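You operate a simulated robot arm through the tools that you are given. There is no shell and no other tool. Be economical: measure what you need, move in short steps, check, and stop when the job is done.

The job below is to be done with a simulated two-armed robot. You get a single attempt, and the scene is never put back.

JOB
Mains out: mute unit 1, lock the incubator, shut the warm box down.
Fine: hang the blue-edged card on drawer 2; warm box switch off, dial to 30 C; unit 1 stays on.

Only the result counts: the job must be done as asked and must still hold three seconds after the hand-in. Knocking over, shifting, dropping, spilling or breaking anything else fails it.

ROBOT AND FRAMES
Two 7-joint arms with two-finger parallel grippers on one trunk, on a base that drives. Base frame: it is fixed to the floor where the robot stands at the start and does not move with it; the origin is under the middle of the robot, x ahead of it, y to its left, z up. Lengths are in mm, angles in degrees, forces in N, time in s.
The left shoulder is at the start at [50, 168, 1234], the right one opposite. With the tool pointing down near the work surface each hand reaches from about 100 to 580 mm from the robot's upright axis, wherever it stands, measured 20 degrees to its own side. Places, roughly: bench breaker [1300, 1000, 1200]; clear key [600, -1900, 1000]; cold breaker [1200, 1000, 1200]; copy key [600, -2000, 1000]; disc key of the computer [600, -1900, 900]; done key of the incubator [500, -500, 1400]; eject key [600, -2000, 1000]; heat breaker [1100, 1000, 1200]; hood breaker [1000, 1000, 1200]; incubator switch [600, -200, 900]; info key of the incubator [500, -400, 1400]; key four [600, -1800, 1000]; key one [600, -1700, 1000]; key three [600, -1800, 1000]; key two [600, -1700, 1000]; load key of the incubator [500, -400, 1400]. Payload 1.57 kg a hand.
Tool frame (each hand has its own): the origin (TCP) lies between the finger pads and is the grasp point; the fingertips stand 30 mm ahead of it; z points along the fingers, y is the line along which they close. Largest opening 80 mm; finger width 17, thickness 12; the body of the gripper, 40 by 82 mm, starts 80 mm behind the TCP.
Orientation is told as [roll, pitch, yaw] about the base's x, y, z axes, in that order, counted from this pose: with the fingers straight down and closing along the base's y, the tool's x points along the base's -x, its y along +y and its z along -z.

CONTROLS
- The arms move only by the tool nudge_tool. It takes "left_deltas", "right_deltas" or both (then of equal length, played together; a hand with none holds still); each is one flat list of numbers, 6 for each row, row after row: the shift along the base's x, y, z in mm, then the turn, a rotation vector about the base's x, y, z in degrees. In form: [dx, dy, dz, wx, wy, wz, dx, dy, dz, wx, wy, wz, ...]. A call has 1 to 12 rows; each row is the pose to reach, as a shift and turn from the pose commanded when the call began. "left_fingers" and "right_fingers" are, for a hand that has rows, the finger opening in mm, from 0 to 80, set as the call begins (left out, the last holds). Rows are played at 5 a second. More than 50 mm and 8.6 degrees between two rows, or a gripper value outside its range, and nothing of the call is played. A pose out of reach is approached as far as the arm can. The call stops where the force on the tool passes 90 N (or 10 N more than at its start, if that is more) or the arm is blocked; 0.2 s more then pass. Each finger travels about 45 mm/s and halts on what it meets, pressing with about 30 N; the grip force reading is that of the motor and also rises with nothing between the fingers. The clock runs only during rows and for 0.2 s after the last one: add rows that repeat a pose to give the fingers time. The reply holds the time, the measured pose of the TCP, the force on the tool along the base axes, the opening and the grip force, in the units named above and with some noise, with the torque about the TCP (base axes, N m) and any sound that the robot's microphone picked up.
- Cameras (640 x 400 px; columns grow to the right, rows downward): "scene" is now at [96.9, 72.6, 1452.7]; the picture's right is [0.72, -0.70, 0.00], its down [-0.33, -0.34, -0.88] and it looks along [0.61, 0.63, -0.48] (base axes); focal length 214 px, centre (320, 200). "left" rides on the left gripper at [72, 7, -122] in its tool frame; the picture's right is [-0.09, 1.00, 0.00], its down [-0.84, -0.08, -0.54] and it looks along [-0.54, -0.05, 0.84] (tool axes); focal length 238 px, centre (320, 200). "right" rides on the right gripper at [72, -7, -122] in its tool frame; the picture's right is [0.09, 1.00, 0.00], its down [-0.84, 0.08, -0.54] and it looks along [-0.54, 0.05, 0.84] (tool axes); focal length 238 px, centre (320, 200). There is no depth. A picture from a camera that has moved, and an enlarged one, comes with that camera's place and axes in the base frame and with its lens. The place of the scene camera against the robot may be out by one fixed shift of up to 12 mm in any direction.
- snapshot(camera): a new picture of that camera. It takes no simulated time.
- raise_lower(by): slides the trunk up (or, below 0, down) by that many mm; the arms and the scene camera ride with it, the base frame stays. It gives what a move gives, with no picture.
- drive_base(legs): drives the robot by 1 to 6 legs, each [ahead, left, turn to the left] in mm, mm and degrees, along the robot's own axes; the way and the turn of a leg run together, so that a leg with both is an arc; at most 1500 mm and 180 degrees a leg. The arms and the cameras ride along, it lands a little off, and it stops where it bumps. It gives what a move gives.
- turn_head(pan, tilt): turns the head with the scene camera to pan (to the left, within 80 degrees either way) and tilt (down, from -29 to 69), counted from straight ahead of the robot. It gives what a move gives.
- close_up(camera, box): a new picture of the part [left, top, right, bottom] of that camera's present view, enlarged. It takes no simulated time.
- hand_in(): hands the job in; it is judged then, once.

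Work in short steps. Places have to be worked out from the pictures, the camera data and where the tool is seen: move nearer, look again, correct. Check each grasp and each placing, and mend what went wrong. You have 120 turns and 108 pictures in all, those below and enlarged ones among them. Open the grippers and draw the arms clear of the work before you hand the job in, unless the task says otherwise; then end with one line.

The tools are called after "Call:" as name(argument=value, ...) on one line, values as JSON. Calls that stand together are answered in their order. nudge_tool: Moves the arms, as the interface text tells. Its arguments: {"type":"object","properties":{"left_deltas":{"type":"array","items":{"type":"number"}},"left_fingers":{"type":"number"},"right_deltas":{"type":"array","items":{"type":"number"}},"right_fingers":{"type":"number"}},"required":[]} The other tools are called the same way: raise_lower (by) slides the trunk up or down; drive_base (legs) drives the base; turn_head (pan, tilt) turns the head that bears the scene camera; snapshot (camera) takes a picture; close_up (camera, box) takes an enlarged picture of a part of a camera's view; hand_in () hands the job in.

At the start:

```text
t: 0.0
left_tool_pos: [240.6, 152.3, 1410.8]
left_ee_rot: [-0.1, -0.1, 0.2]
left_contact_force: [-0.2, 1.0, -0.5]
left_ft_torque: [0.03, 0.01, -0.02]
left_finger_gap: 80.0
left_finger_force: 0.1
right_tool_pos: [275.5, -72.0, 1446.2]
right_ee_rot: [0.0, 0.0, 0.1]
right_contact_force: [-0.8, 0.7, -0.2]
right_ft_torque: [0.02, -0.01, -0.02]
right_finger_gap: 79.8
right_finger_force: 0.1
trunk travel left (down, up): [-402.0, 41.0]
robot x, y, heading: [-2.6, 1.8, 0.2]
head pan, tilt: [45.7, 28.6]
```

scene: 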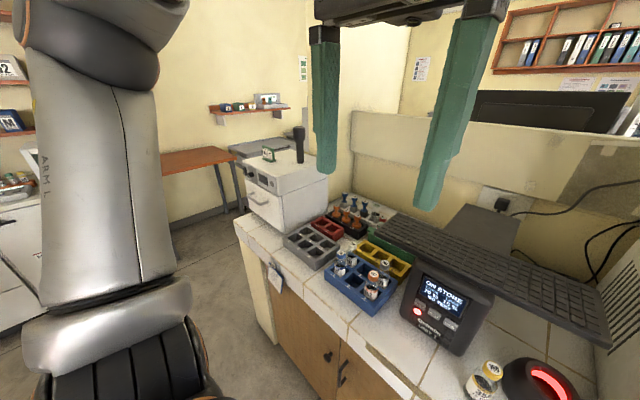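
right: 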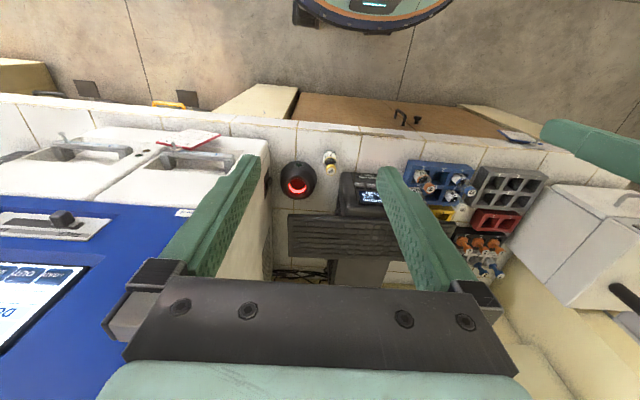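
left: 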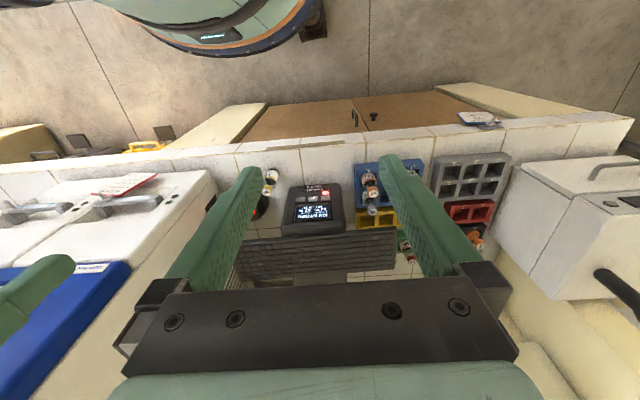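

I start by looking around: the scene camera ahead/left where the unit with the "ON STORE" screen and warm box seem to be, then to the right.

Call:
close_up(camera="scene", box=[380, 240, 540, 380])

Call:
close_up(camera="scene", box=[200, 110, 360, 310])

Call:
turn_head(pan=-45, tilt=20)

```text
2.86 times, centred on (460, 310) of scene
camera zoom: at [96.9, 72.6, 1452.7], right [0.72, -0.7, 0.0], down [-0.33, -0.34, -0.88], along [0.61, 0.63, -0.48], focal length 613 px, centre (-80, -114)
```

zoom: 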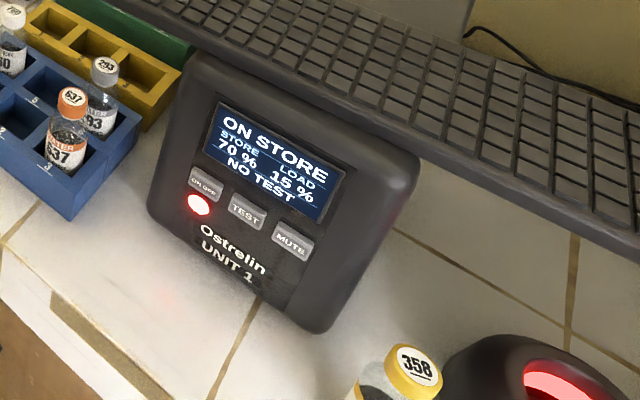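

```text
2.00 times, centred on (280, 210) of scene
camera zoom: at [96.9, 72.6, 1452.7], right [0.72, -0.7, 0.0], down [-0.33, -0.34, -0.88], along [0.61, 0.63, -0.48], focal length 429 px, centre (400, 180)
```

zoom: 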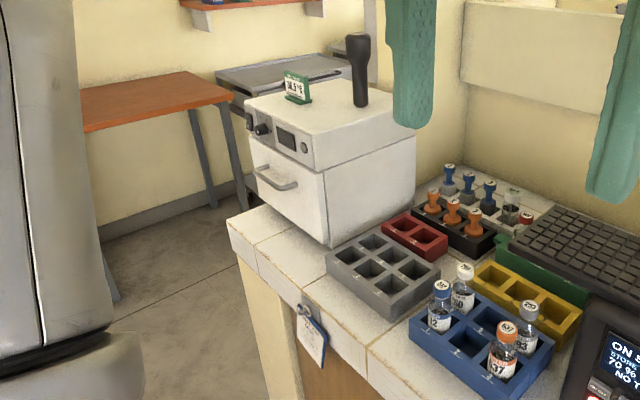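

```text
t: 1.7
left_tool_pos: [239.4, 153.1, 1410.3]
left_ee_rot: [-0.2, 0.0, 0.1]
left_contact_force: [0.9, 0.9, 0.1]
left_ft_torque: [0.0, 0.0, 0.03]
left_finger_gap: 79.9
left_finger_force: 0.1
right_tool_pos: [275.2, -72.1, 1446.4]
right_ee_rot: [0.2, 0.0, 0.0]
right_contact_force: [0.6, 0.4, 0.1]
right_ft_torque: [0.0, -0.02, 0.02]
right_finger_gap: 80.1
right_finger_force: 0.2
trunk travel left (down, up): [-402.0, 41.0]
robot x, y, heading: [0.9, 0.2, 0.2]
head pan, tilt: [-45.0, 20.0]
```

The warm box (white box with dial, switch, drawer) is likely the one on the bench at left; a card hangs on the bench edge. Now looking right.

Call:
snapshot(camera="scene")

```text
102 pictures are left
camera scene: at [99.3, -58.4, 1466.5], right [-0.71, -0.71, 0.0], down [-0.24, 0.24, -0.94], along [0.66, -0.66, -0.34], focal length 214 px, centre (320, 200)
```

scene: 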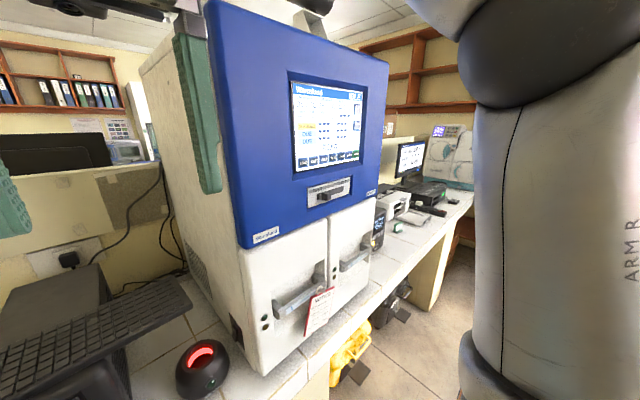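

Call:
close_up(camera="scene", box=[270, 70, 400, 210])

Call:
close_up(camera="scene", box=[220, 190, 400, 380])

Call:
close_up(camera="scene", box=[350, 110, 480, 260])

```text
2.86 times, centred on (335, 140) of scene
camera zoom: at [99.3, -58.4, 1466.5], right [-0.71, -0.71, 0.0], down [-0.24, 0.24, -0.94], along [0.66, -0.66, -0.34], focal length 613 px, centre (277, 371)
```

zoom: 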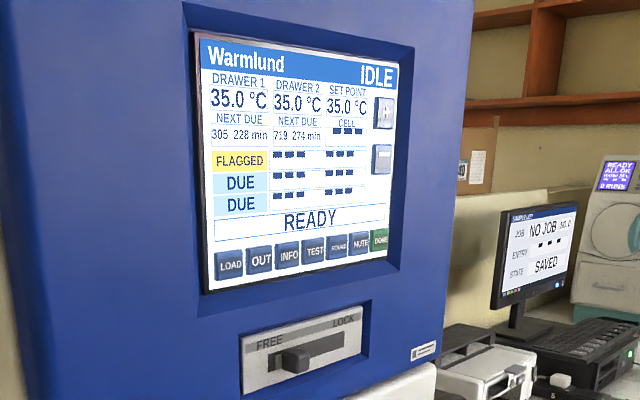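

```text
2.11 times, centred on (310, 285) of scene
camera zoom: at [99.3, -58.4, 1466.5], right [-0.71, -0.71, 0.0], down [-0.24, 0.24, -0.94], along [0.66, -0.66, -0.34], focal length 452 px, centre (341, 21)
```

zoom: 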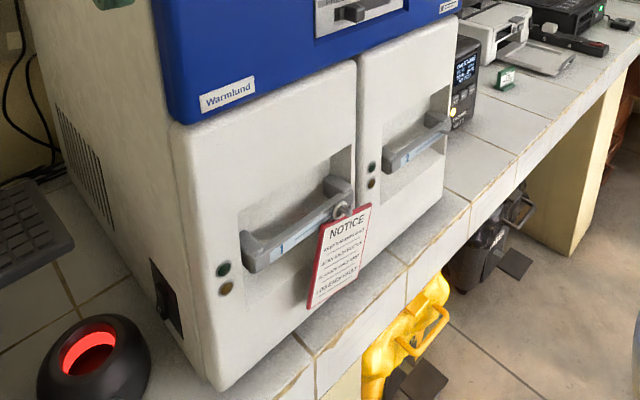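

```text
2.67 times, centred on (415, 185) of scene
camera zoom: at [99.3, -58.4, 1466.5], right [-0.71, -0.71, 0.0], down [-0.24, 0.24, -0.94], along [0.66, -0.66, -0.34], focal length 572 px, centre (67, 240)
```

zoom: 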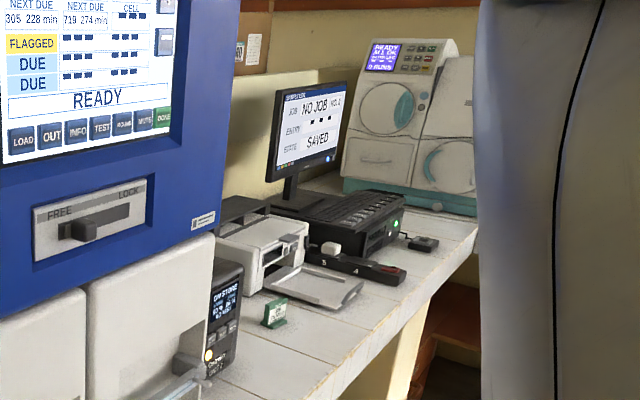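

The incubator has a FREE/LOCK slider and two drawers (a red notice on the left one). Now I look left at the rest of the room for the warm box and other cards.

Call:
turn_head(pan=80, tilt=20)

Call:
snapshot(camera="scene")

Call:
turn_head(pan=20, tilt=55)

Call:
snapshot(camera="scene")

```text
t: 3.7
left_tool_pos: [242.0, 151.6, 1409.9]
left_ee_rot: [0.0, 0.0, 0.0]
left_contact_force: [-0.3, -0.5, 0.3]
left_ft_torque: [-0.02, 0.0, -0.01]
left_finger_gap: 79.9
left_finger_force: 0.0
right_tool_pos: [276.3, -73.6, 1446.9]
right_ee_rot: [0.1, 0.1, -0.1]
right_contact_force: [-0.2, 0.3, 0.7]
right_ft_torque: [-0.01, -0.01, 0.01]
right_finger_gap: 80.0
right_finger_force: 0.0
trunk travel left (down, up): [-402.0, 41.0]
robot x, y, heading: [1.2, 1.0, -0.1]
head pan, tilt: [80.0, 20.0]
```

```text
98 pictures are left
camera scene: at [69.5, 93.2, 1466.3], right [0.92, -0.39, 0.0], down [-0.13, -0.32, -0.94], along [0.36, 0.87, -0.34], focal length 214 px, centre (320, 200)
```

scene: 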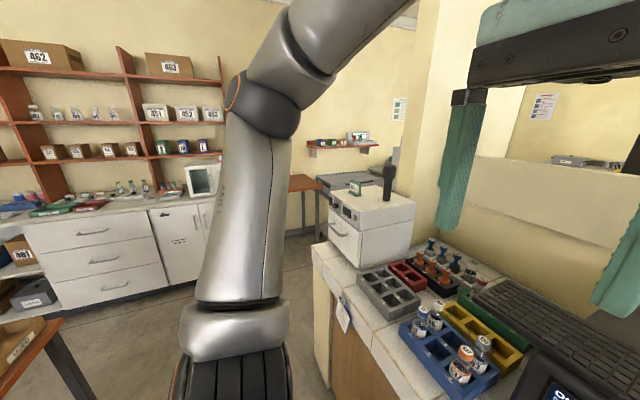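

```text
t: 5.0
left_tool_pos: [241.1, 151.7, 1409.2]
left_ee_rot: [-0.1, 0.0, 0.1]
left_contact_force: [0.3, 0.1, 0.1]
left_ft_torque: [-0.02, 0.06, -0.02]
left_finger_gap: 79.9
left_finger_force: 0.1
right_tool_pos: [275.5, -72.6, 1446.8]
right_ee_rot: [0.1, 0.0, 0.0]
right_contact_force: [-0.1, 0.5, -1.1]
right_ft_torque: [0.0, 0.0, -0.03]
right_finger_gap: 79.8
right_finger_force: 0.0
trunk travel left (down, up): [-402.0, 41.0]
robot x, y, heading: [-3.4, 0.1, 0.2]
head pan, tilt: [20.0, 55.0]
```

```text
97 pictures are left
camera scene: at [101.1, 32.1, 1414.4], right [0.34, -0.94, 0.0], down [-0.77, -0.28, -0.57], along [0.54, 0.2, -0.82], focal length 214 px, centre (320, 200)
```

scene: 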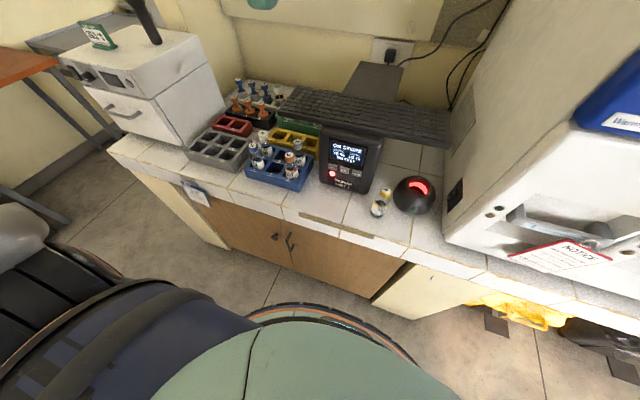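

Triangulating, unit 1's LED is about [508,146,950], with MUTE near [534,77,945]. I bring the left hand, closed, above MUTE for a look with its own camera.

Call:
nudge_tool(left_deltas=[28, -7, -35, 0, 0, 0, 56, -14, -70, 0, 0, 0, 84, -21, -105, 0, 0, 0, 112, -28, -140, 0, 0, 0, 140, -35, -175, 0, 0, 0, 168, -42, -210, 0, 0, 0, 196, -49, -245, 0, 0, 0, 224, -56, -280, 0, 0, 0, 252, -63, -315, 0, 0, 0, 280, -70, -345, 0, 0, 0, 280, -70, -345, 0, 0, 0], left_fingers=0)

Call:
snapshot(camera="left")

Call:
snapshot(camera="scene")

```text
t: 7.4
left_tool_pos: [520.2, 82.8, 1066.5]
left_ee_rot: [-0.1, -0.1, 0.0]
left_contact_force: [-0.4, 0.3, 0.5]
left_ft_torque: [0.04, -0.03, -0.02]
left_finger_gap: 0.2
left_finger_force: 21.3
right_tool_pos: [274.3, -71.2, 1448.5]
right_ee_rot: [0.1, 0.0, 0.0]
right_contact_force: [0.3, 0.6, 0.0]
right_ft_torque: [0.0, -0.02, -0.05]
right_finger_gap: 80.2
right_finger_force: 0.0
trunk travel left (down, up): [-402.0, 41.0]
robot x, y, heading: [-1.4, 3.9, -0.2]
head pan, tilt: [20.0, 55.0]
```

```text
96 pictures are left
camera left: at [448.7, 88.9, 1187.2], right [0.09, 1.0, 0.0], down [0.84, -0.08, 0.54], along [0.54, -0.05, -0.84], focal length 238 px, centre (320, 200)
```

left: 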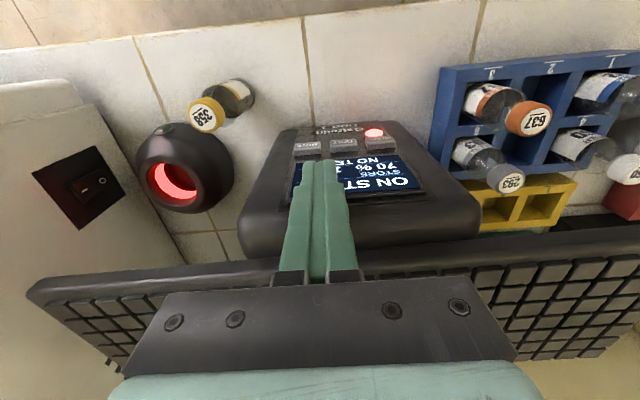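

```text
95 pictures are left
camera scene: at [100.8, 32.3, 1414.4], right [0.34, -0.94, 0.0], down [-0.77, -0.28, -0.57], along [0.54, 0.2, -0.82], focal length 214 px, centre (320, 200)
```

scene: 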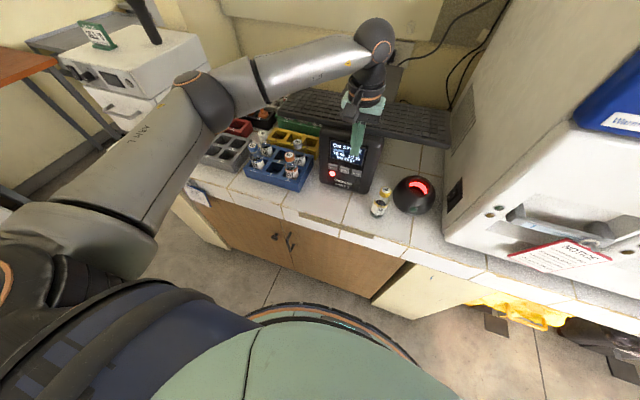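

MUTE from the hand camera is near [535, 67] if z≈945. I go lower and shift to line up, then look again.

Call:
nudge_tool(left_deltas=[0, -15, -20, 0, 0, 0, 0, -15, -50, 0, 0, 0, 0, -15, -50, 0, 0, 0])

Call:
close_up(camera="left", box=[220, 80, 460, 230])

Call:
close_up(camera="scene", box=[280, 90, 440, 210])

```text
t: 8.2
left_tool_pos: [520.4, 66.3, 1016.4]
left_ee_rot: [-0.1, -0.1, 0.1]
left_contact_force: [0.1, 0.3, 0.0]
left_ft_torque: [-0.04, 0.03, -0.01]
left_finger_gap: 0.0
left_finger_force: 21.3
right_tool_pos: [274.8, -72.3, 1447.8]
right_ee_rot: [0.1, 0.0, -0.1]
right_contact_force: [1.2, 0.3, -1.3]
right_ft_torque: [0.02, 0.0, 0.0]
right_finger_gap: 79.9
right_finger_force: 0.1
trunk travel left (down, up): [-402.0, 41.0]
robot x, y, heading: [0.5, -1.2, 0.1]
head pan, tilt: [20.0, 55.0]
```

```text
2.67 times, centred on (340, 155) of left
camera zoom: at [449.1, 73.0, 1138.3], right [0.09, 1.0, 0.0], down [0.84, -0.08, 0.54], along [0.54, -0.05, -0.84], focal length 636 px, centre (267, 320)
```

zoom: 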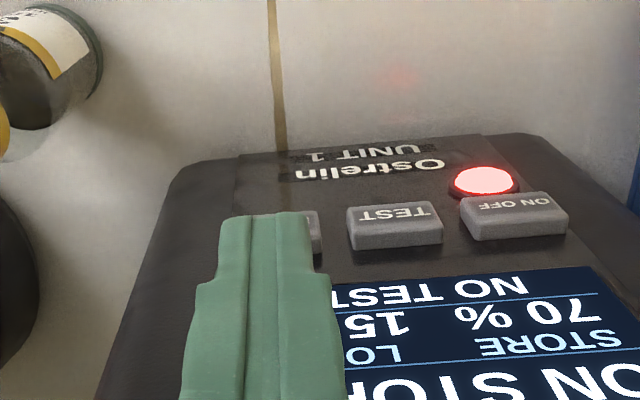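

```text
3.33 times, centred on (360, 150) of scene
camera zoom: at [101.0, 31.8, 1414.4], right [0.34, -0.94, 0.0], down [-0.77, -0.28, -0.57], along [0.54, 0.2, -0.82], focal length 715 px, centre (187, 367)
```

zoom: 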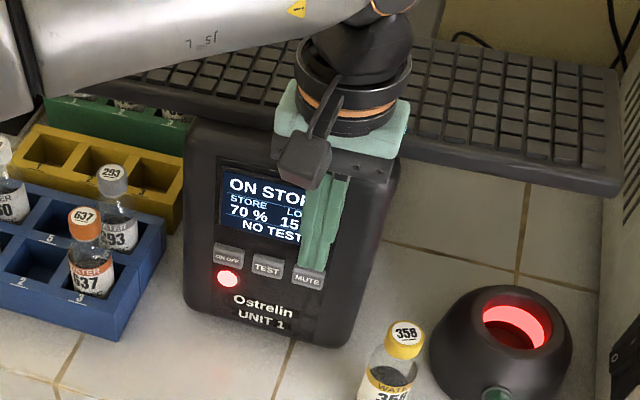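

TEST triangulates to about [529,103,968], so MUTE is about [533,67,968]; tip is ~20 mm above it. I tilt the fingers 24° forward to match the sloped face and approach a bit.

Call:
nudge_tool(left_deltas=[-2, 1, 3, 0, -8, 0, -3, 1, 3, 0, -16, 0, -4, 1, 3, 0, -24, 0, 0, 1, -6, 0, -24, 0, 0, 1, -6, 0, -24, 0])

Call:
close_up(camera="left", box=[220, 80, 460, 230])

Call:
close_up(camera="scene", box=[310, 130, 390, 190])

```text
t: 9.4
left_tool_pos: [516.8, 65.6, 1008.7]
left_ee_rot: [-0.2, -23.8, 0.0]
left_contact_force: [-27.4, 2.5, 5.8]
left_ft_torque: [0.04, 0.39, 0.1]
left_finger_gap: 0.0
left_finger_force: 21.4
right_tool_pos: [272.0, -72.9, 1448.2]
right_ee_rot: [0.1, -0.1, 0.1]
right_contact_force: [-0.1, 0.1, -0.4]
right_ft_torque: [0.04, 0.04, 0.02]
right_finger_gap: 80.1
right_finger_force: 0.0
trunk travel left (down, up): [-402.0, 41.0]
robot x, y, heading: [-0.4, 1.4, -0.1]
head pan, tilt: [20.0, 55.0]
```

```text
2.67 times, centred on (340, 155) of left
camera zoom: at [402.4, 72.9, 1090.8], right [0.09, 1.0, 0.03], down [0.55, -0.08, 0.83], along [0.83, -0.05, -0.55], focal length 636 px, centre (267, 320)
```

zoom: 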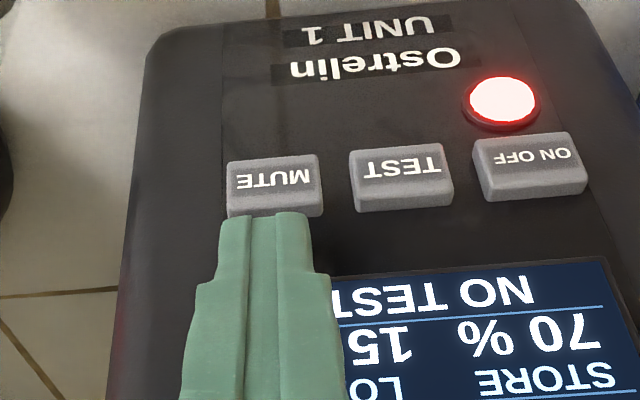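

```text
6.67 times, centred on (350, 160) of scene
camera zoom: at [98.7, 31.9, 1414.5], right [0.34, -0.94, 0.0], down [-0.77, -0.28, -0.57], along [0.54, 0.2, -0.82], focal length 1430 px, centre (120, 467)
```

zoom: 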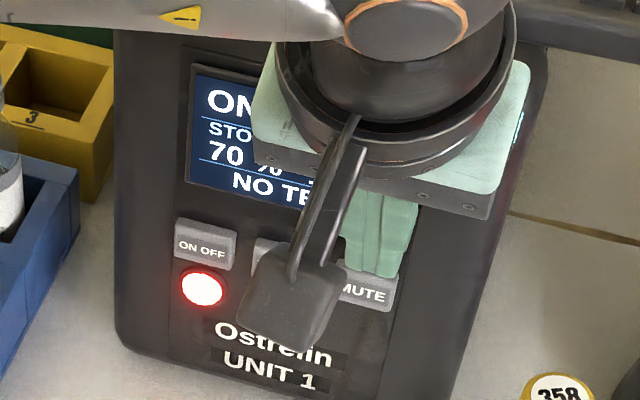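

The face is steep (contact force mainly −x), and the tip sits just above the key. I back off, pitch further, and set the tip level with MUTE (z≈966) before pushing in +x.

Call:
nudge_tool(left_deltas=[-20, 2, 0, 0, 0, 0, -34, 2, 0, 0, -8, 0, -34, 2, -10, 0, -16, 0, -34, 2, -22, 0, -24, 0, -34, 2, -22, 0, -24, 0])

Call:
close_up(camera="left", box=[220, 80, 460, 230])

```text
t: 10.6
left_tool_pos: [486.8, 69.6, 987.7]
left_ee_rot: [-0.2, -48.1, 0.2]
left_contact_force: [0.1, -0.1, 0.5]
left_ft_torque: [0.01, 0.0, 0.02]
left_finger_gap: 0.0
left_finger_force: 21.6
right_tool_pos: [273.7, -73.3, 1447.1]
right_ee_rot: [0.1, 0.0, 0.0]
right_contact_force: [-0.2, -0.4, 0.1]
right_ft_torque: [0.01, 0.01, 0.0]
right_finger_gap: 79.9
right_finger_force: 0.2
trunk travel left (down, up): [-402.0, 41.0]
robot x, y, heading: [1.5, 0.2, -0.0]
head pan, tilt: [20.0, 55.0]
```

```text
2.67 times, centred on (340, 155) of left
camera zoom: at [348.4, 76.3, 1014.9], right [0.06, 1.0, 0.07], down [0.16, -0.07, 0.99], along [0.99, -0.05, -0.16], focal length 636 px, centre (267, 320)
```

zoom: 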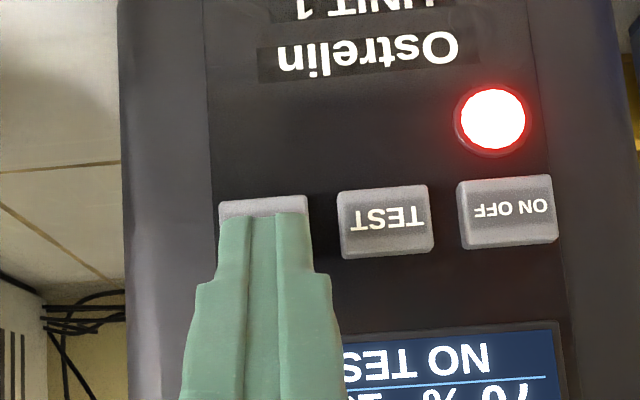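

Tip is in front of MUTE. Push gently in +x.

Call:
nudge_tool(left_deltas=[5, 0, -1, 0, 0, 0, 9, 0, -2, 0, 0, 0, 12, 0, -3, 0, 0, 0, 12, 0, -3, 0, 0, 0])

Call:
close_up(camera="left", box=[220, 80, 460, 230])

```text
t: 11.6
left_tool_pos: [497.7, 68.9, 983.4]
left_ee_rot: [-0.1, -48.0, 0.1]
left_contact_force: [-0.6, 0.2, 0.9]
left_ft_torque: [-0.02, 0.0, -0.04]
left_finger_gap: 0.0
left_finger_force: 21.4
right_tool_pos: [274.7, -72.2, 1447.0]
right_ee_rot: [0.2, 0.0, -0.1]
right_contact_force: [0.1, 0.5, 0.3]
right_ft_torque: [0.0, -0.01, 0.0]
right_finger_gap: 80.0
right_finger_force: 0.1
trunk travel left (down, up): [-402.0, 41.0]
robot x, y, heading: [-0.3, 0.9, -0.3]
head pan, tilt: [20.0, 55.0]
```

```text
2.67 times, centred on (340, 155) of left
camera zoom: at [360.3, 75.6, 1012.1], right [0.06, 1.0, 0.07], down [0.16, -0.08, 0.98], along [0.99, -0.05, -0.16], focal length 636 px, centre (267, 320)
```

zoom: 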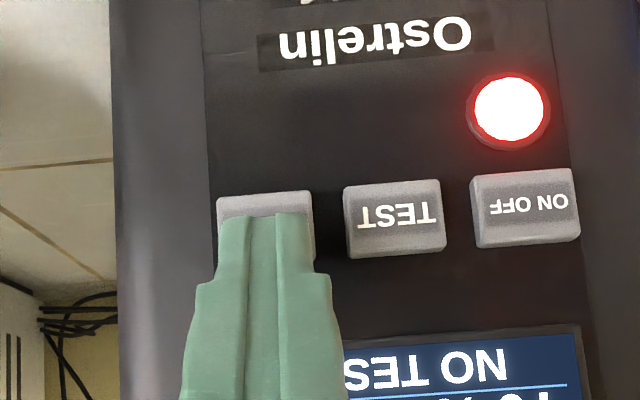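

No contact yet; push further.

Call:
nudge_tool(left_deltas=[3, 0, -1, 0, 0, 0, 6, 0, -1, 0, 0, 0, 8, 0, -1, 0, 0, 0, 8, 0, -1, 0, 0, 0])

Call:
close_up(camera="left", box=[220, 80, 460, 230])

```text
t: 12.6
left_tool_pos: [506.2, 69.5, 982.6]
left_ee_rot: [-0.2, -48.0, 0.0]
left_contact_force: [-2.3, -0.2, 1.0]
left_ft_torque: [0.01, 0.02, 0.0]
left_finger_gap: 0.1
left_finger_force: 21.1
right_tool_pos: [275.8, -71.6, 1448.3]
right_ee_rot: [0.1, 0.0, 0.0]
right_contact_force: [0.0, -0.2, -0.3]
right_ft_torque: [-0.02, 0.01, 0.02]
right_finger_gap: 79.9
right_finger_force: 0.1
trunk travel left (down, up): [-402.0, 41.0]
robot x, y, heading: [-3.1, -0.3, -0.3]
head pan, tilt: [20.0, 55.0]
heard: click
```

```text
2.67 times, centred on (340, 155) of left
camera zoom: at [368.2, 75.4, 1011.1], right [0.06, 1.0, 0.07], down [0.16, -0.08, 0.98], along [0.99, -0.05, -0.16], focal length 636 px, centre (267, 320)
```

zoom: 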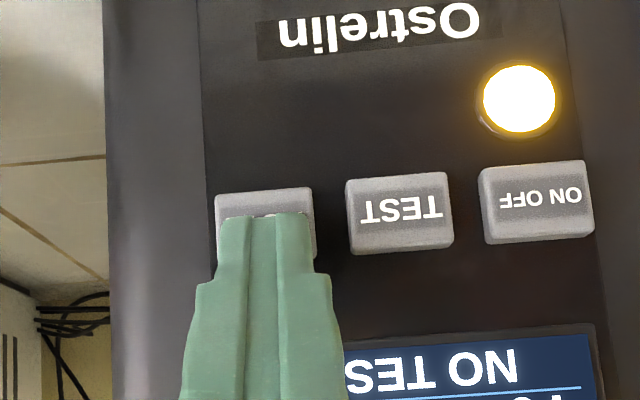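

Click heard, LED turned amber: unit 1 muted. I withdraw the left arm to a carry pose and check the unit's screen.

Call:
nudge_tool(left_deltas=[-30, 0, 5, 0, 0, 0, -60, 5, 30, 0, 8, 0, -90, 15, 65, 0, 16, 0, -120, 30, 100, 0, 24, 0, -150, 45, 135, 0, 32, 0, -180, 60, 170, 0, 40, 0, -210, 70, 205, 0, 48, 0, -235, 80, 240, 0, 48, 0, -250, 80, 270, 0, 48, 0])

Call:
close_up(camera="scene", box=[280, 100, 440, 220])

```text
t: 14.6
left_tool_pos: [255.8, 149.9, 1253.5]
left_ee_rot: [-0.1, 0.0, 0.0]
left_contact_force: [-0.1, 0.2, 0.4]
left_ft_torque: [0.05, -0.01, -0.01]
left_finger_gap: 0.1
left_finger_force: 21.3
right_tool_pos: [274.2, -71.9, 1446.4]
right_ee_rot: [0.1, 0.0, 0.1]
right_contact_force: [0.3, -0.5, -0.5]
right_ft_torque: [0.03, 0.0, 0.01]
right_finger_gap: 79.9
right_finger_force: 0.0
trunk travel left (down, up): [-402.0, 41.0]
robot x, y, heading: [-3.7, 2.3, -0.0]
head pan, tilt: [20.0, 55.0]
```

```text
3.33 times, centred on (360, 160) of scene
camera zoom: at [101.0, 31.7, 1414.4], right [0.34, -0.94, 0.0], down [-0.77, -0.28, -0.57], along [0.54, 0.2, -0.82], focal length 715 px, centre (187, 333)
```

zoom: 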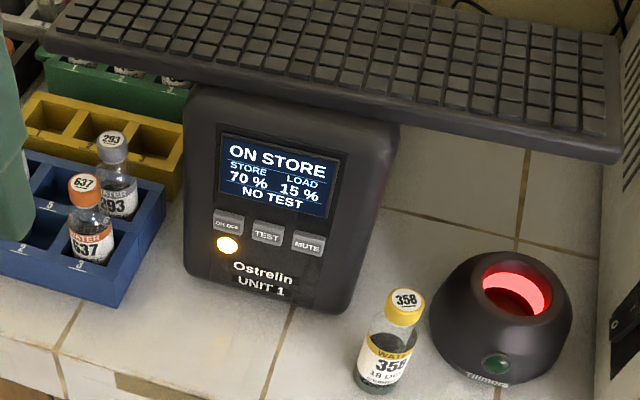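

Muted and still on store. Now strafe left toward the card and warm box.

Call:
drive_base(legs=[[0, 500, 0]])

Call:
turn_head(pan=30, tilt=40)

Call:
snapshot(camera="scene")

```text
t: 19.6
left_tool_pos: [257.6, 659.9, 1254.6]
left_ee_rot: [-0.1, 0.0, -0.2]
left_contact_force: [-0.1, -0.3, 1.0]
left_ft_torque: [-0.02, -0.01, -0.01]
left_finger_gap: 0.0
left_finger_force: 21.3
right_tool_pos: [275.7, 438.8, 1447.8]
right_ee_rot: [0.0, 0.0, -0.2]
right_contact_force: [-0.1, 0.2, 0.3]
right_ft_torque: [0.0, 0.0, 0.01]
right_finger_gap: 79.8
right_finger_force: 0.1
trunk travel left (down, up): [-402.0, 41.0]
robot x, y, heading: [-1.4, 511.6, -0.4]
head pan, tilt: [20.0, 55.0]
```

```text
t: 20.4
left_tool_pos: [258.3, 658.3, 1253.9]
left_ee_rot: [-0.1, 0.1, -0.2]
left_contact_force: [0.0, 0.0, 0.1]
left_ft_torque: [-0.01, 0.01, -0.04]
left_finger_gap: 0.1
left_finger_force: 21.0
right_tool_pos: [276.8, 438.3, 1446.9]
right_ee_rot: [0.1, 0.0, -0.3]
right_contact_force: [-0.6, 0.3, -0.2]
right_ft_torque: [-0.02, 0.0, 0.01]
right_finger_gap: 79.9
right_finger_force: 0.1
trunk travel left (down, up): [-402.0, 41.0]
robot x, y, heading: [-0.5, 512.3, -0.3]
head pan, tilt: [30.0, 40.0]
```

```text
86 pictures are left
camera scene: at [108.5, 560.4, 1435.0], right [0.5, -0.87, 0.0], down [-0.56, -0.32, -0.77], along [0.67, 0.38, -0.64], focal length 214 px, centre (320, 200)
```

scene: 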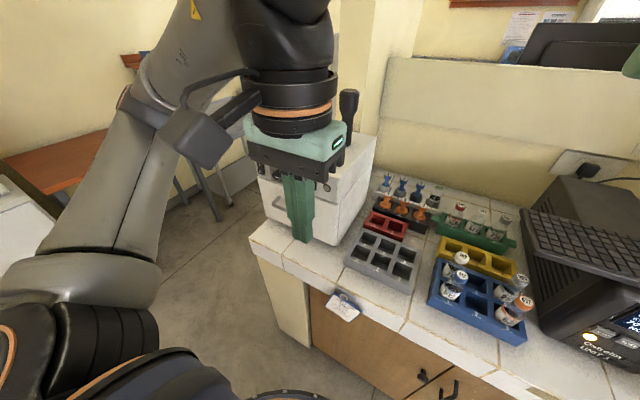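

The left arm hides the warm box's front; take the left hand's view.

Call:
snapshot(camera="left")

Call:
close_up(camera="scene", box=[240, 140, 400, 330])

```text
85 pictures are left
camera left: at [186.9, 666.4, 1376.2], right [0.1, 1.0, 0.0], down [0.84, -0.08, 0.54], along [0.54, -0.05, -0.84], focal length 238 px, centre (320, 200)
```

left: 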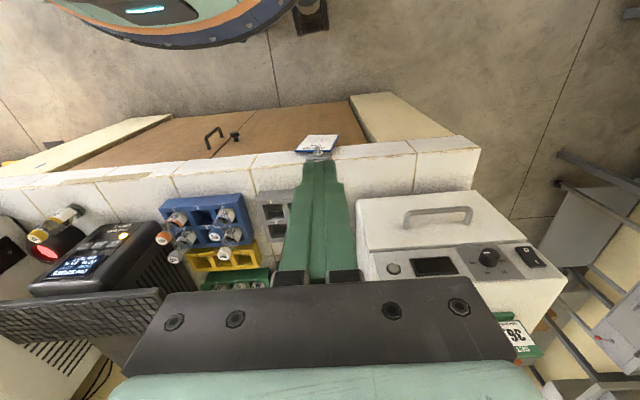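

```text
2.11 times, centred on (320, 235) of scene
camera zoom: at [108.5, 560.4, 1435.0], right [0.5, -0.87, 0.0], down [-0.56, -0.32, -0.77], along [0.67, 0.38, -0.64], focal length 452 px, centre (320, 126)
```

zoom: 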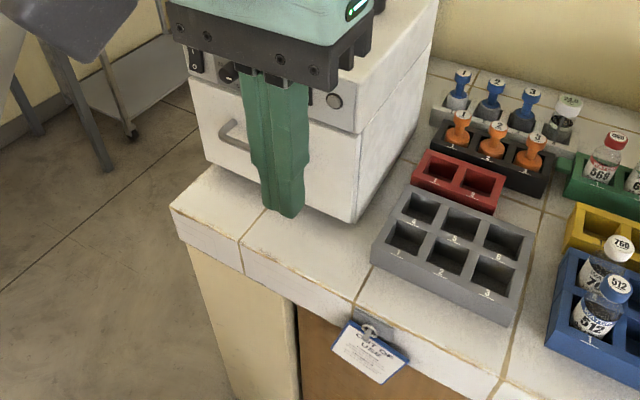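

Dial triangulates to ≈[500, 914, 1100], switch beyond it. Drive 270 mm further left to face the warm box.

Call:
drive_base(legs=[[0, 270, 0]])

Call:
snapshot(camera="left")

Call:
close_up(camera="left", box=[240, 180, 480, 330])

Call:
snapshot(camera="scene")

```text
t: 23.4
left_tool_pos: [260.5, 933.1, 1255.0]
left_ee_rot: [-0.2, 0.1, -0.3]
left_contact_force: [0.0, 0.7, -0.1]
left_ft_torque: [-0.02, 0.02, 0.04]
left_finger_gap: 0.1
left_finger_force: 21.9
right_tool_pos: [276.4, 711.8, 1447.0]
right_ee_rot: [0.1, 0.0, -0.3]
right_contact_force: [0.2, -0.1, 0.4]
right_ft_torque: [-0.01, -0.01, 0.01]
right_finger_gap: 79.7
right_finger_force: 0.0
trunk travel left (down, up): [-402.0, 41.0]
robot x, y, heading: [4.8, 786.2, -0.1]
head pan, tilt: [30.0, 40.0]
```

```text
83 pictures are left
camera left: at [188.4, 940.6, 1376.2], right [0.1, 1.0, 0.0], down [0.84, -0.08, 0.54], along [0.54, -0.05, -0.84], focal length 238 px, centre (320, 200)
```

left: 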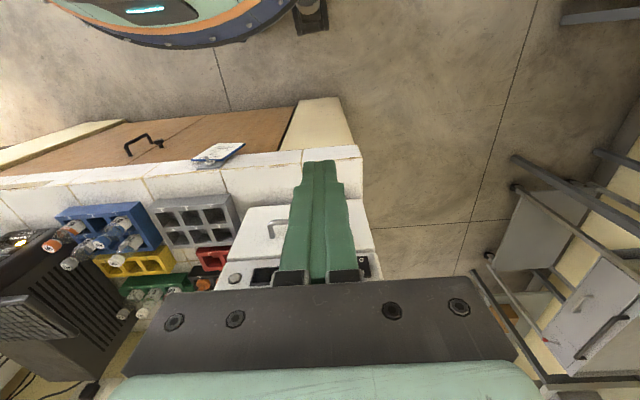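

```text
2.67 times, centred on (360, 255) of left
camera zoom: at [188.4, 940.6, 1376.2], right [0.1, 1.0, 0.0], down [0.84, -0.08, 0.54], along [0.54, -0.05, -0.84], focal length 636 px, centre (213, 53)
```

zoom: 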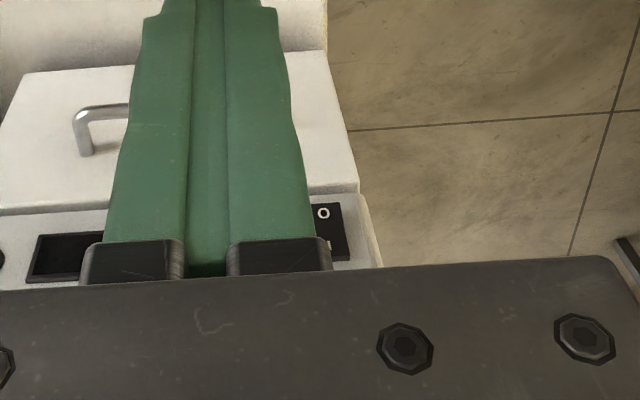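

```text
81 pictures are left
camera scene: at [110.0, 834.7, 1435.1], right [0.5, -0.87, 0.0], down [-0.56, -0.32, -0.77], along [0.67, 0.38, -0.64], focal length 214 px, centre (320, 200)
```

scene: 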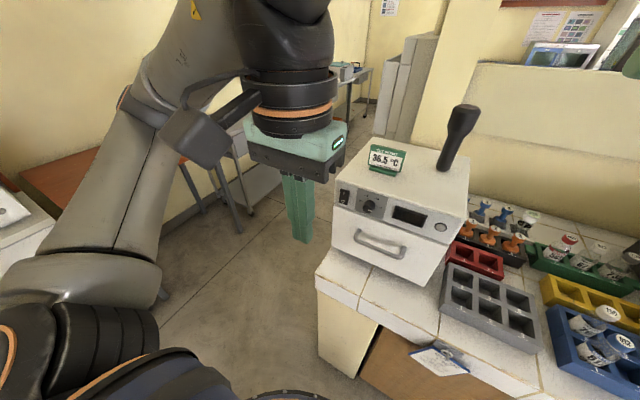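

Call:
close_up(camera="scene", box=[325, 165, 469, 255])

Call:
close_up(camera="scene", box=[390, 320, 490, 390])

```text
4.44 times, centred on (397, 210) of scene
camera zoom: at [110.0, 834.7, 1435.1], right [0.5, -0.87, 0.0], down [-0.56, -0.32, -0.77], along [0.67, 0.38, -0.64], focal length 953 px, centre (-22, 156)
```

zoom: 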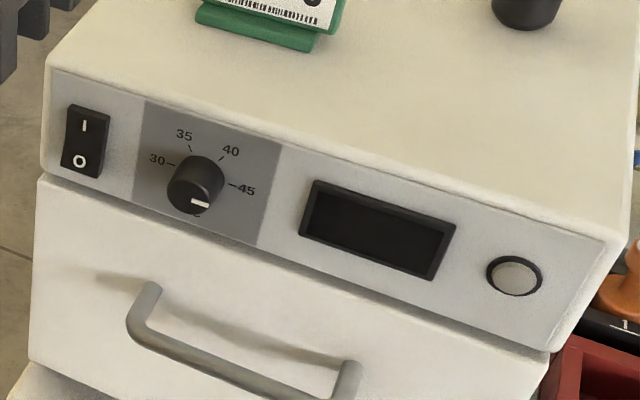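

```text
5.71 times, centred on (440, 355) of scene
camera zoom: at [110.0, 834.7, 1435.1], right [0.5, -0.87, 0.0], down [-0.56, -0.32, -0.77], along [0.67, 0.38, -0.64], focal length 1226 px, centre (-366, -686)
```

zoom: 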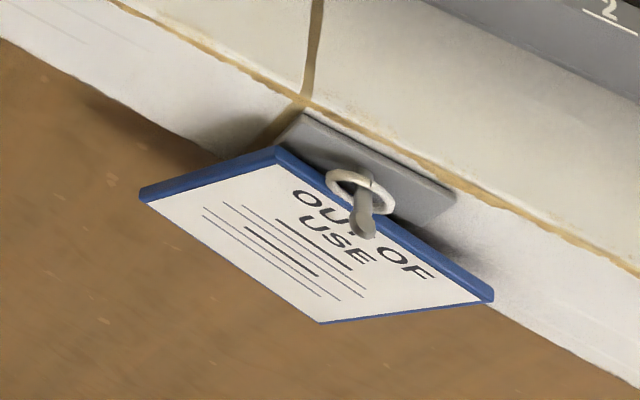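

The rocker (I top, O bottom) and dial (pointer near 6 o'clock; 30 at ~9:30) are seen. I turn the left hand to point forward and approach in front of the panel.

Call:
nudge_tool(left_deltas=[5, 0, -5, 0, -8, 0, 10, 0, -10, 0, -16, 0, 15, 0, -20, 0, -24, 0, 20, 0, -30, 0, -32, 0, 25, 0, -40, 0, -40, 0, 30, 0, -50, 0, -48, 0, 40, 0, -60, 0, -56, 0, 50, 0, -70, 0, -64, 0, 60, 0, -80, 0, -72, 0, 65, 0, -90, 0, -80, 0, 70, 0, -100, 0, -88, 0, 70, 0, -110, 0, -90, 0], left_fingers=60)

Call:
snapshot(camera="left")

```text
t: 26.0
left_tool_pos: [390.2, 884.6, 1115.1]
left_ee_rot: [118.7, -89.7, -118.8]
left_contact_force: [-0.8, -0.4, -0.1]
left_ft_torque: [-0.02, -0.02, 0.03]
left_finger_gap: 59.9
left_finger_force: 0.1
left hand out of reach, approached as far as the arm can: row 5, 6, 7, 8, 9, 10, 11, 12
right_tool_pos: [277.9, 711.4, 1446.3]
right_ee_rot: [0.1, -0.2, -0.3]
right_contact_force: [-0.5, 0.1, -0.7]
right_ft_torque: [0.01, -0.02, -0.01]
right_finger_gap: 80.0
right_finger_force: 0.0
trunk travel left (down, up): [-402.0, 41.0]
robot x, y, heading: [5.8, 785.5, -0.4]
head pan, tilt: [30.0, 40.0]
```

```text
78 pictures are left
camera left: at [268.6, 891.1, 1043.2], right [0.0, 1.0, 0.1], down [-0.54, -0.08, 0.83], along [0.84, -0.05, 0.54], focal length 238 px, centre (320, 200)
```

left: 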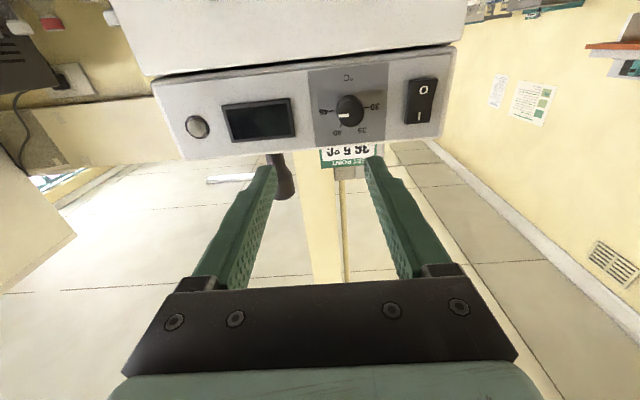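

Call:
close_up(camera="left", box=[300, 50, 460, 160])

```text
3.64 times, centred on (380, 105) of left
camera zoom: at [268.6, 891.1, 1043.2], right [0.0, 1.0, 0.1], down [-0.54, -0.08, 0.83], along [0.84, -0.05, 0.54], focal length 867 px, centre (102, 546)
```

zoom: 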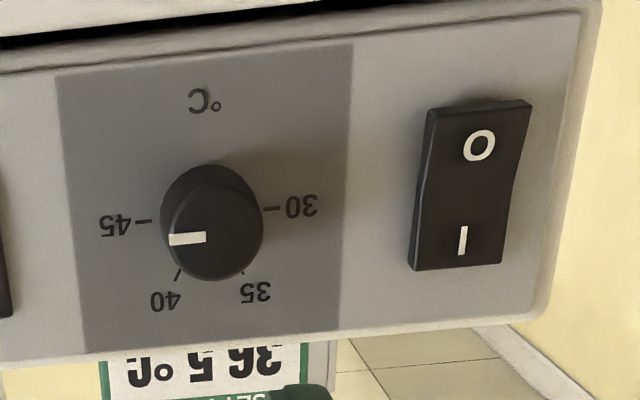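

The pointer is at 45 and 30 is opposite (180° via the top). First find the commanded pose with a small move toward the switch's O end (≈[498,980,1085]), fingers closing.

Call:
nudge_tool(left_deltas=[20, 20, -15, 0, 0, 0, 40, 45, -30, 0, 0, 0, 60, 45, -45, 0, 0, 0, 60, 45, -45, 0, 0, 0], left_fingers=0)

```text
t: 27.0
left_tool_pos: [433.5, 887.9, 1102.2]
left_ee_rot: [79.2, -89.7, -79.2]
left_contact_force: [0.2, 0.4, -0.4]
left_ft_torque: [-0.01, 0.02, -0.02]
left_finger_gap: 0.0
left_finger_force: 15.3
left hand out of reach, approached as far as the arm can: row 1, 2, 3, 4
right_tool_pos: [275.5, 711.4, 1448.1]
right_ee_rot: [0.1, 0.0, -0.2]
right_contact_force: [-0.6, -1.3, -0.1]
right_ft_torque: [0.0, 0.02, 0.0]
right_finger_gap: 79.9
right_finger_force: 0.0
trunk travel left (down, up): [-402.0, 41.0]
robot x, y, heading: [4.1, 787.9, -0.2]
head pan, tilt: [30.0, 40.0]
```

Horizontal pose is too near the shoulder from here. Back the base away 150 mm to gain room.

Call:
drive_base(legs=[[-150, 0, 0]])

Call:
nudge_tool(left_deltas=[30, 0, 0, 0, 0, 0, 60, 0, 0, 0, 0, 0, 60, 0, 0, 0, 0, 0])

```text
t: 28.4
left_tool_pos: [281.0, 888.8, 1102.6]
left_ee_rot: [88.2, -89.8, -88.1]
left_contact_force: [0.0, -0.4, 0.3]
left_ft_torque: [0.05, 0.02, 0.01]
left_finger_gap: 0.0
left_finger_force: 21.1
right_tool_pos: [126.3, 712.9, 1447.1]
right_ee_rot: [0.2, -0.1, -0.4]
right_contact_force: [-0.2, -0.2, -0.1]
right_ft_torque: [0.01, -0.01, 0.04]
right_finger_gap: 80.0
right_finger_force: 0.1
trunk travel left (down, up): [-402.0, 41.0]
robot x, y, heading: [-145.9, 784.3, 0.0]
head pan, tilt: [30.0, 40.0]
```

```text
t: 29.1
left_tool_pos: [340.4, 874.4, 1110.0]
left_ee_rot: [59.2, -89.7, -59.0]
left_contact_force: [0.9, -0.3, -0.3]
left_ft_torque: [-0.04, 0.0, 0.02]
left_finger_gap: 0.3
left_finger_force: 21.4
left hand out of reach, approached as far as the arm can: row 1, 2, 3
right_tool_pos: [126.3, 711.9, 1446.8]
right_ee_rot: [0.0, 0.0, -0.4]
right_contact_force: [0.6, -0.2, 0.1]
right_ft_torque: [0.03, -0.02, 0.01]
right_finger_gap: 80.0
right_finger_force: 0.1
trunk travel left (down, up): [-402.0, 41.0]
robot x, y, heading: [-147.8, 783.2, -0.4]
head pan, tilt: [30.0, 40.0]
```

Call:
nudge_tool(left_deltas=[40, 0, 0, 0, 0, 0, 80, 0, 0, 0, 0, 0, 100, 0, 0, 0, 0, 0, 100, 0, 0, 0, 0, 0])

Call:
snapshot(camera="left")

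```text
t: 30.1
left_tool_pos: [433.0, 851.4, 1122.8]
left_ee_rot: [46.9, -89.6, -46.6]
left_contact_force: [-0.7, -0.7, -0.5]
left_ft_torque: [0.01, 0.0, -0.04]
left_finger_gap: 0.0
left_finger_force: 21.5
left hand out of reach, approached as far as the arm can: row 1, 2, 3, 4
right_tool_pos: [126.3, 711.5, 1446.2]
right_ee_rot: [0.1, -0.1, -0.5]
right_contact_force: [-0.5, -0.2, -0.2]
right_ft_torque: [0.0, -0.02, 0.04]
right_finger_gap: 80.1
right_finger_force: 0.1
trunk travel left (down, up): [-402.0, 41.0]
robot x, y, heading: [-147.0, 788.7, -0.5]
head pan, tilt: [30.0, 40.0]
```

```text
76 pictures are left
camera left: at [311.6, 858.3, 1051.5], right [0.0, 1.0, 0.1], down [-0.54, -0.08, 0.84], along [0.84, -0.05, 0.54], focal length 238 px, centre (320, 200)
```

left: 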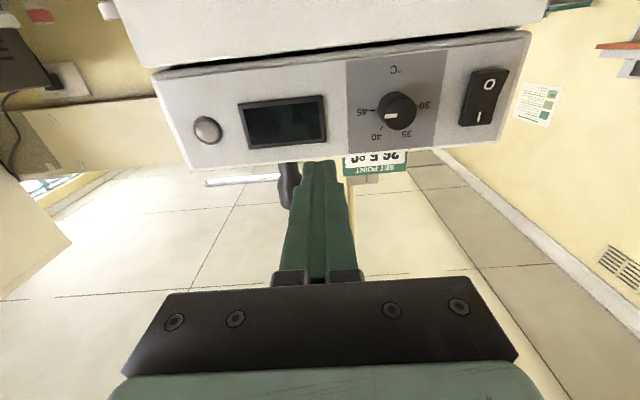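

Odd reach limit, probably a wrist joint limit depending on roll. I test by rolling the hand about the x axis.

Call:
nudge_tool(left_deltas=[0, -10, 0, 8, 0, 0, 0, -20, 0, 16, 0, 0, 0, -30, 0, 24, 0, 0, 0, -40, 0, 32, 0, 0, 0, -50, 0, 40, 0, 0, 0, -60, 0, 48, 0, 0, 0, -60, 0, 48, 0, 0])

```text
t: 31.8
left_tool_pos: [431.5, 792.7, 1122.4]
left_ee_rot: [89.9, -41.6, -89.9]
left_contact_force: [0.2, 0.2, 0.4]
left_ft_torque: [0.02, 0.0, -0.03]
left_finger_gap: 0.0
left_finger_force: 21.1
right_tool_pos: [126.5, 712.2, 1447.3]
right_ee_rot: [0.1, 0.0, -0.4]
right_contact_force: [0.4, -0.5, 0.7]
right_ft_torque: [-0.01, 0.01, -0.02]
right_finger_gap: 80.3
right_finger_force: 0.0
trunk travel left (down, up): [-402.0, 41.0]
robot x, y, heading: [-148.9, 787.6, -0.3]
head pan, tilt: [30.0, 40.0]
```

With +48° roll the pose is fully reachable. Now try moving to y 913, z 1097.

Call:
nudge_tool(left_deltas=[0, 40, -8, 0, 0, 0, 0, 80, -16, 0, 0, 0, 0, 120, -25, 0, 0, 0, 0, 120, -25, 0, 0, 0])

Call:
snapshot(camera="left")

```text
t: 32.8
left_tool_pos: [422.5, 856.0, 1122.7]
left_ee_rot: [89.6, -41.7, -89.6]
left_contact_force: [0.1, -0.3, -0.4]
left_ft_torque: [0.0, 0.0, -0.02]
left_finger_gap: 0.1
left_finger_force: 21.0
left hand out of reach, approached as far as the arm can: row 2, 3, 4
right_tool_pos: [126.3, 713.1, 1447.0]
right_ee_rot: [0.2, 0.0, -0.4]
right_contact_force: [-0.1, -0.1, -0.5]
right_ft_torque: [0.06, 0.04, -0.03]
right_finger_gap: 80.1
right_finger_force: 0.1
trunk travel left (down, up): [-402.0, 41.0]
robot x, y, heading: [-146.8, 786.1, -0.2]
head pan, tilt: [30.0, 40.0]
```

```text
75 pictures are left
camera left: at [300.7, 912.7, 1080.9], right [0.0, 0.59, 0.8], down [-0.54, -0.68, 0.5], along [0.84, -0.43, 0.32], focal length 238 px, centre (320, 200)
```

left: 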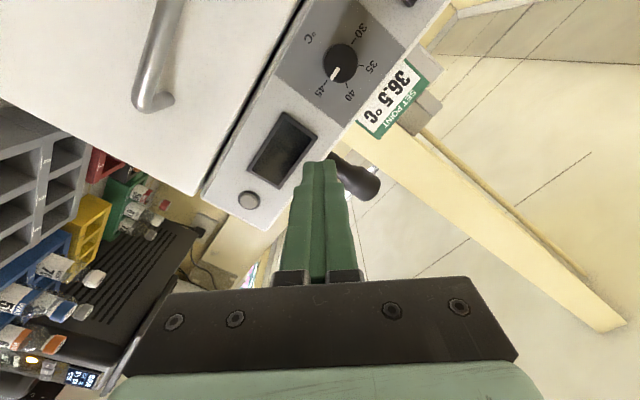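

The limit is on lateral offset (~70 mm from robot's axis). I pull back and strafe the base 130 mm further left.

Call:
nudge_tool(left_deltas=[-40, 0, 0, 0, 0, 0, -60, -20, 0, 0, 0, 0])

Call:
drive_base(legs=[[0, 140, 0]])

Call:
nudge_tool(left_deltas=[0, -5, -10, -8, 0, 0, 0, -10, -20, -16, 0, 0, 0, -10, -20, -24, 0, 0, 0, -10, -20, -32, 0, 0, 0, -10, -20, -40, 0, 0, 0, -10, -20, -48, 0, 0, 0, -10, -20, -48, 0, 0])

Call:
snapshot(camera="left")

```text
t: 33.4
left_tool_pos: [363.2, 835.3, 1124.3]
left_ee_rot: [89.9, -41.6, -89.9]
left_contact_force: [0.1, 0.5, 0.0]
left_ft_torque: [0.0, -0.01, 0.0]
left_finger_gap: 0.2
left_finger_force: 20.6
right_tool_pos: [127.7, 711.8, 1447.3]
right_ee_rot: [0.1, 0.0, -0.4]
right_contact_force: [0.8, 0.1, 0.4]
right_ft_torque: [0.0, 0.03, 0.01]
right_finger_gap: 80.0
right_finger_force: 0.0
trunk travel left (down, up): [-402.0, 41.0]
robot x, y, heading: [-148.3, 785.4, -0.3]
head pan, tilt: [30.0, 40.0]
```

```text
t: 35.2
left_tool_pos: [365.3, 974.3, 1124.5]
left_ee_rot: [89.9, -41.8, -89.9]
left_contact_force: [0.0, 1.2, -0.8]
left_ft_torque: [-0.04, 0.01, -0.02]
left_finger_gap: 0.2
left_finger_force: 20.8
right_tool_pos: [128.8, 850.9, 1446.8]
right_ee_rot: [0.2, 0.1, -0.3]
right_contact_force: [0.4, 0.4, -0.1]
right_ft_torque: [-0.01, -0.01, 0.01]
right_finger_gap: 79.7
right_finger_force: 0.1
trunk travel left (down, up): [-402.0, 41.0]
robot x, y, heading: [-147.7, 923.2, -0.1]
head pan, tilt: [30.0, 40.0]
```

```text
t: 36.8
left_tool_pos: [363.4, 964.2, 1103.3]
left_ee_rot: [55.4, -89.9, -55.4]
left_contact_force: [0.4, 0.7, -0.1]
left_ft_torque: [-0.02, 0.03, 0.01]
left_finger_gap: 0.1
left_finger_force: 21.6
right_tool_pos: [125.9, 850.7, 1448.5]
right_ee_rot: [0.1, 0.0, -0.3]
right_contact_force: [-1.2, -0.3, -0.2]
right_ft_torque: [0.01, -0.02, 0.02]
right_finger_gap: 79.8
right_finger_force: 0.0
trunk travel left (down, up): [-402.0, 41.0]
robot x, y, heading: [-145.6, 921.1, -0.4]
head pan, tilt: [30.0, 40.0]
```

```text
74 pictures are left
camera left: at [243.3, 970.5, 1032.4], right [0.0, 1.0, 0.09], down [-0.54, -0.08, 0.84], along [0.84, -0.05, 0.54], focal length 238 px, centre (320, 200)
```

left: 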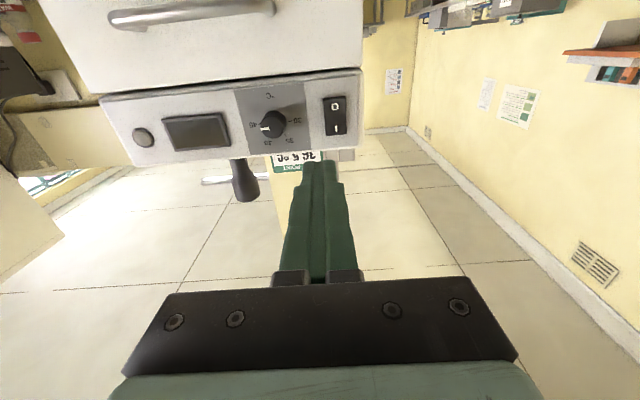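

Full pose reached. O end is ≈[500,981,1085]; move the tip to 30 mm in front of it.

Call:
nudge_tool(left_deltas=[40, 10, -10, 0, 0, 0, 77, 17, -20, 0, 0, 0, 77, 17, -20, 0, 0, 0])

Call:
close_up(camera="left", box=[220, 50, 460, 200])

```text
t: 37.6
left_tool_pos: [439.0, 969.6, 1092.2]
left_ee_rot: [47.3, -89.7, -47.1]
left_contact_force: [0.6, -0.5, -1.2]
left_ft_torque: [-0.02, -0.01, 0.0]
left_finger_gap: 0.0
left_finger_force: 21.2
left hand out of reach, approached as far as the arm can: row 2, 3
right_tool_pos: [127.4, 851.0, 1447.4]
right_ee_rot: [0.1, 0.0, -0.2]
right_contact_force: [0.4, -0.1, -1.1]
right_ft_torque: [0.01, -0.02, -0.02]
right_finger_gap: 80.0
right_finger_force: 0.0
trunk travel left (down, up): [-402.0, 41.0]
robot x, y, heading: [-144.6, 925.7, -0.4]
head pan, tilt: [30.0, 40.0]
```

```text
2.67 times, centred on (340, 125) of left
camera zoom: at [317.9, 975.6, 1020.2], right [0.0, 1.0, 0.1], down [-0.54, -0.08, 0.84], along [0.84, -0.05, 0.54], focal length 636 px, centre (267, 400)
```

zoom: 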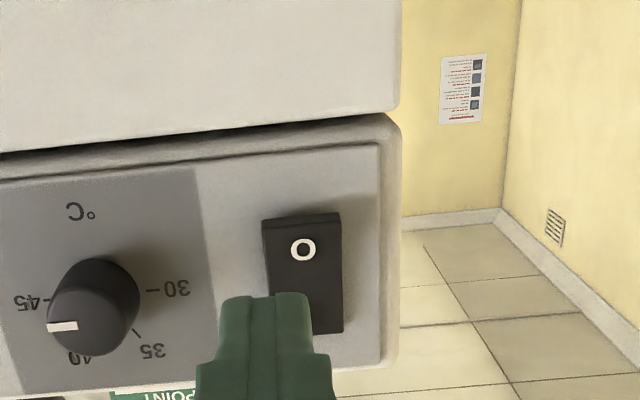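

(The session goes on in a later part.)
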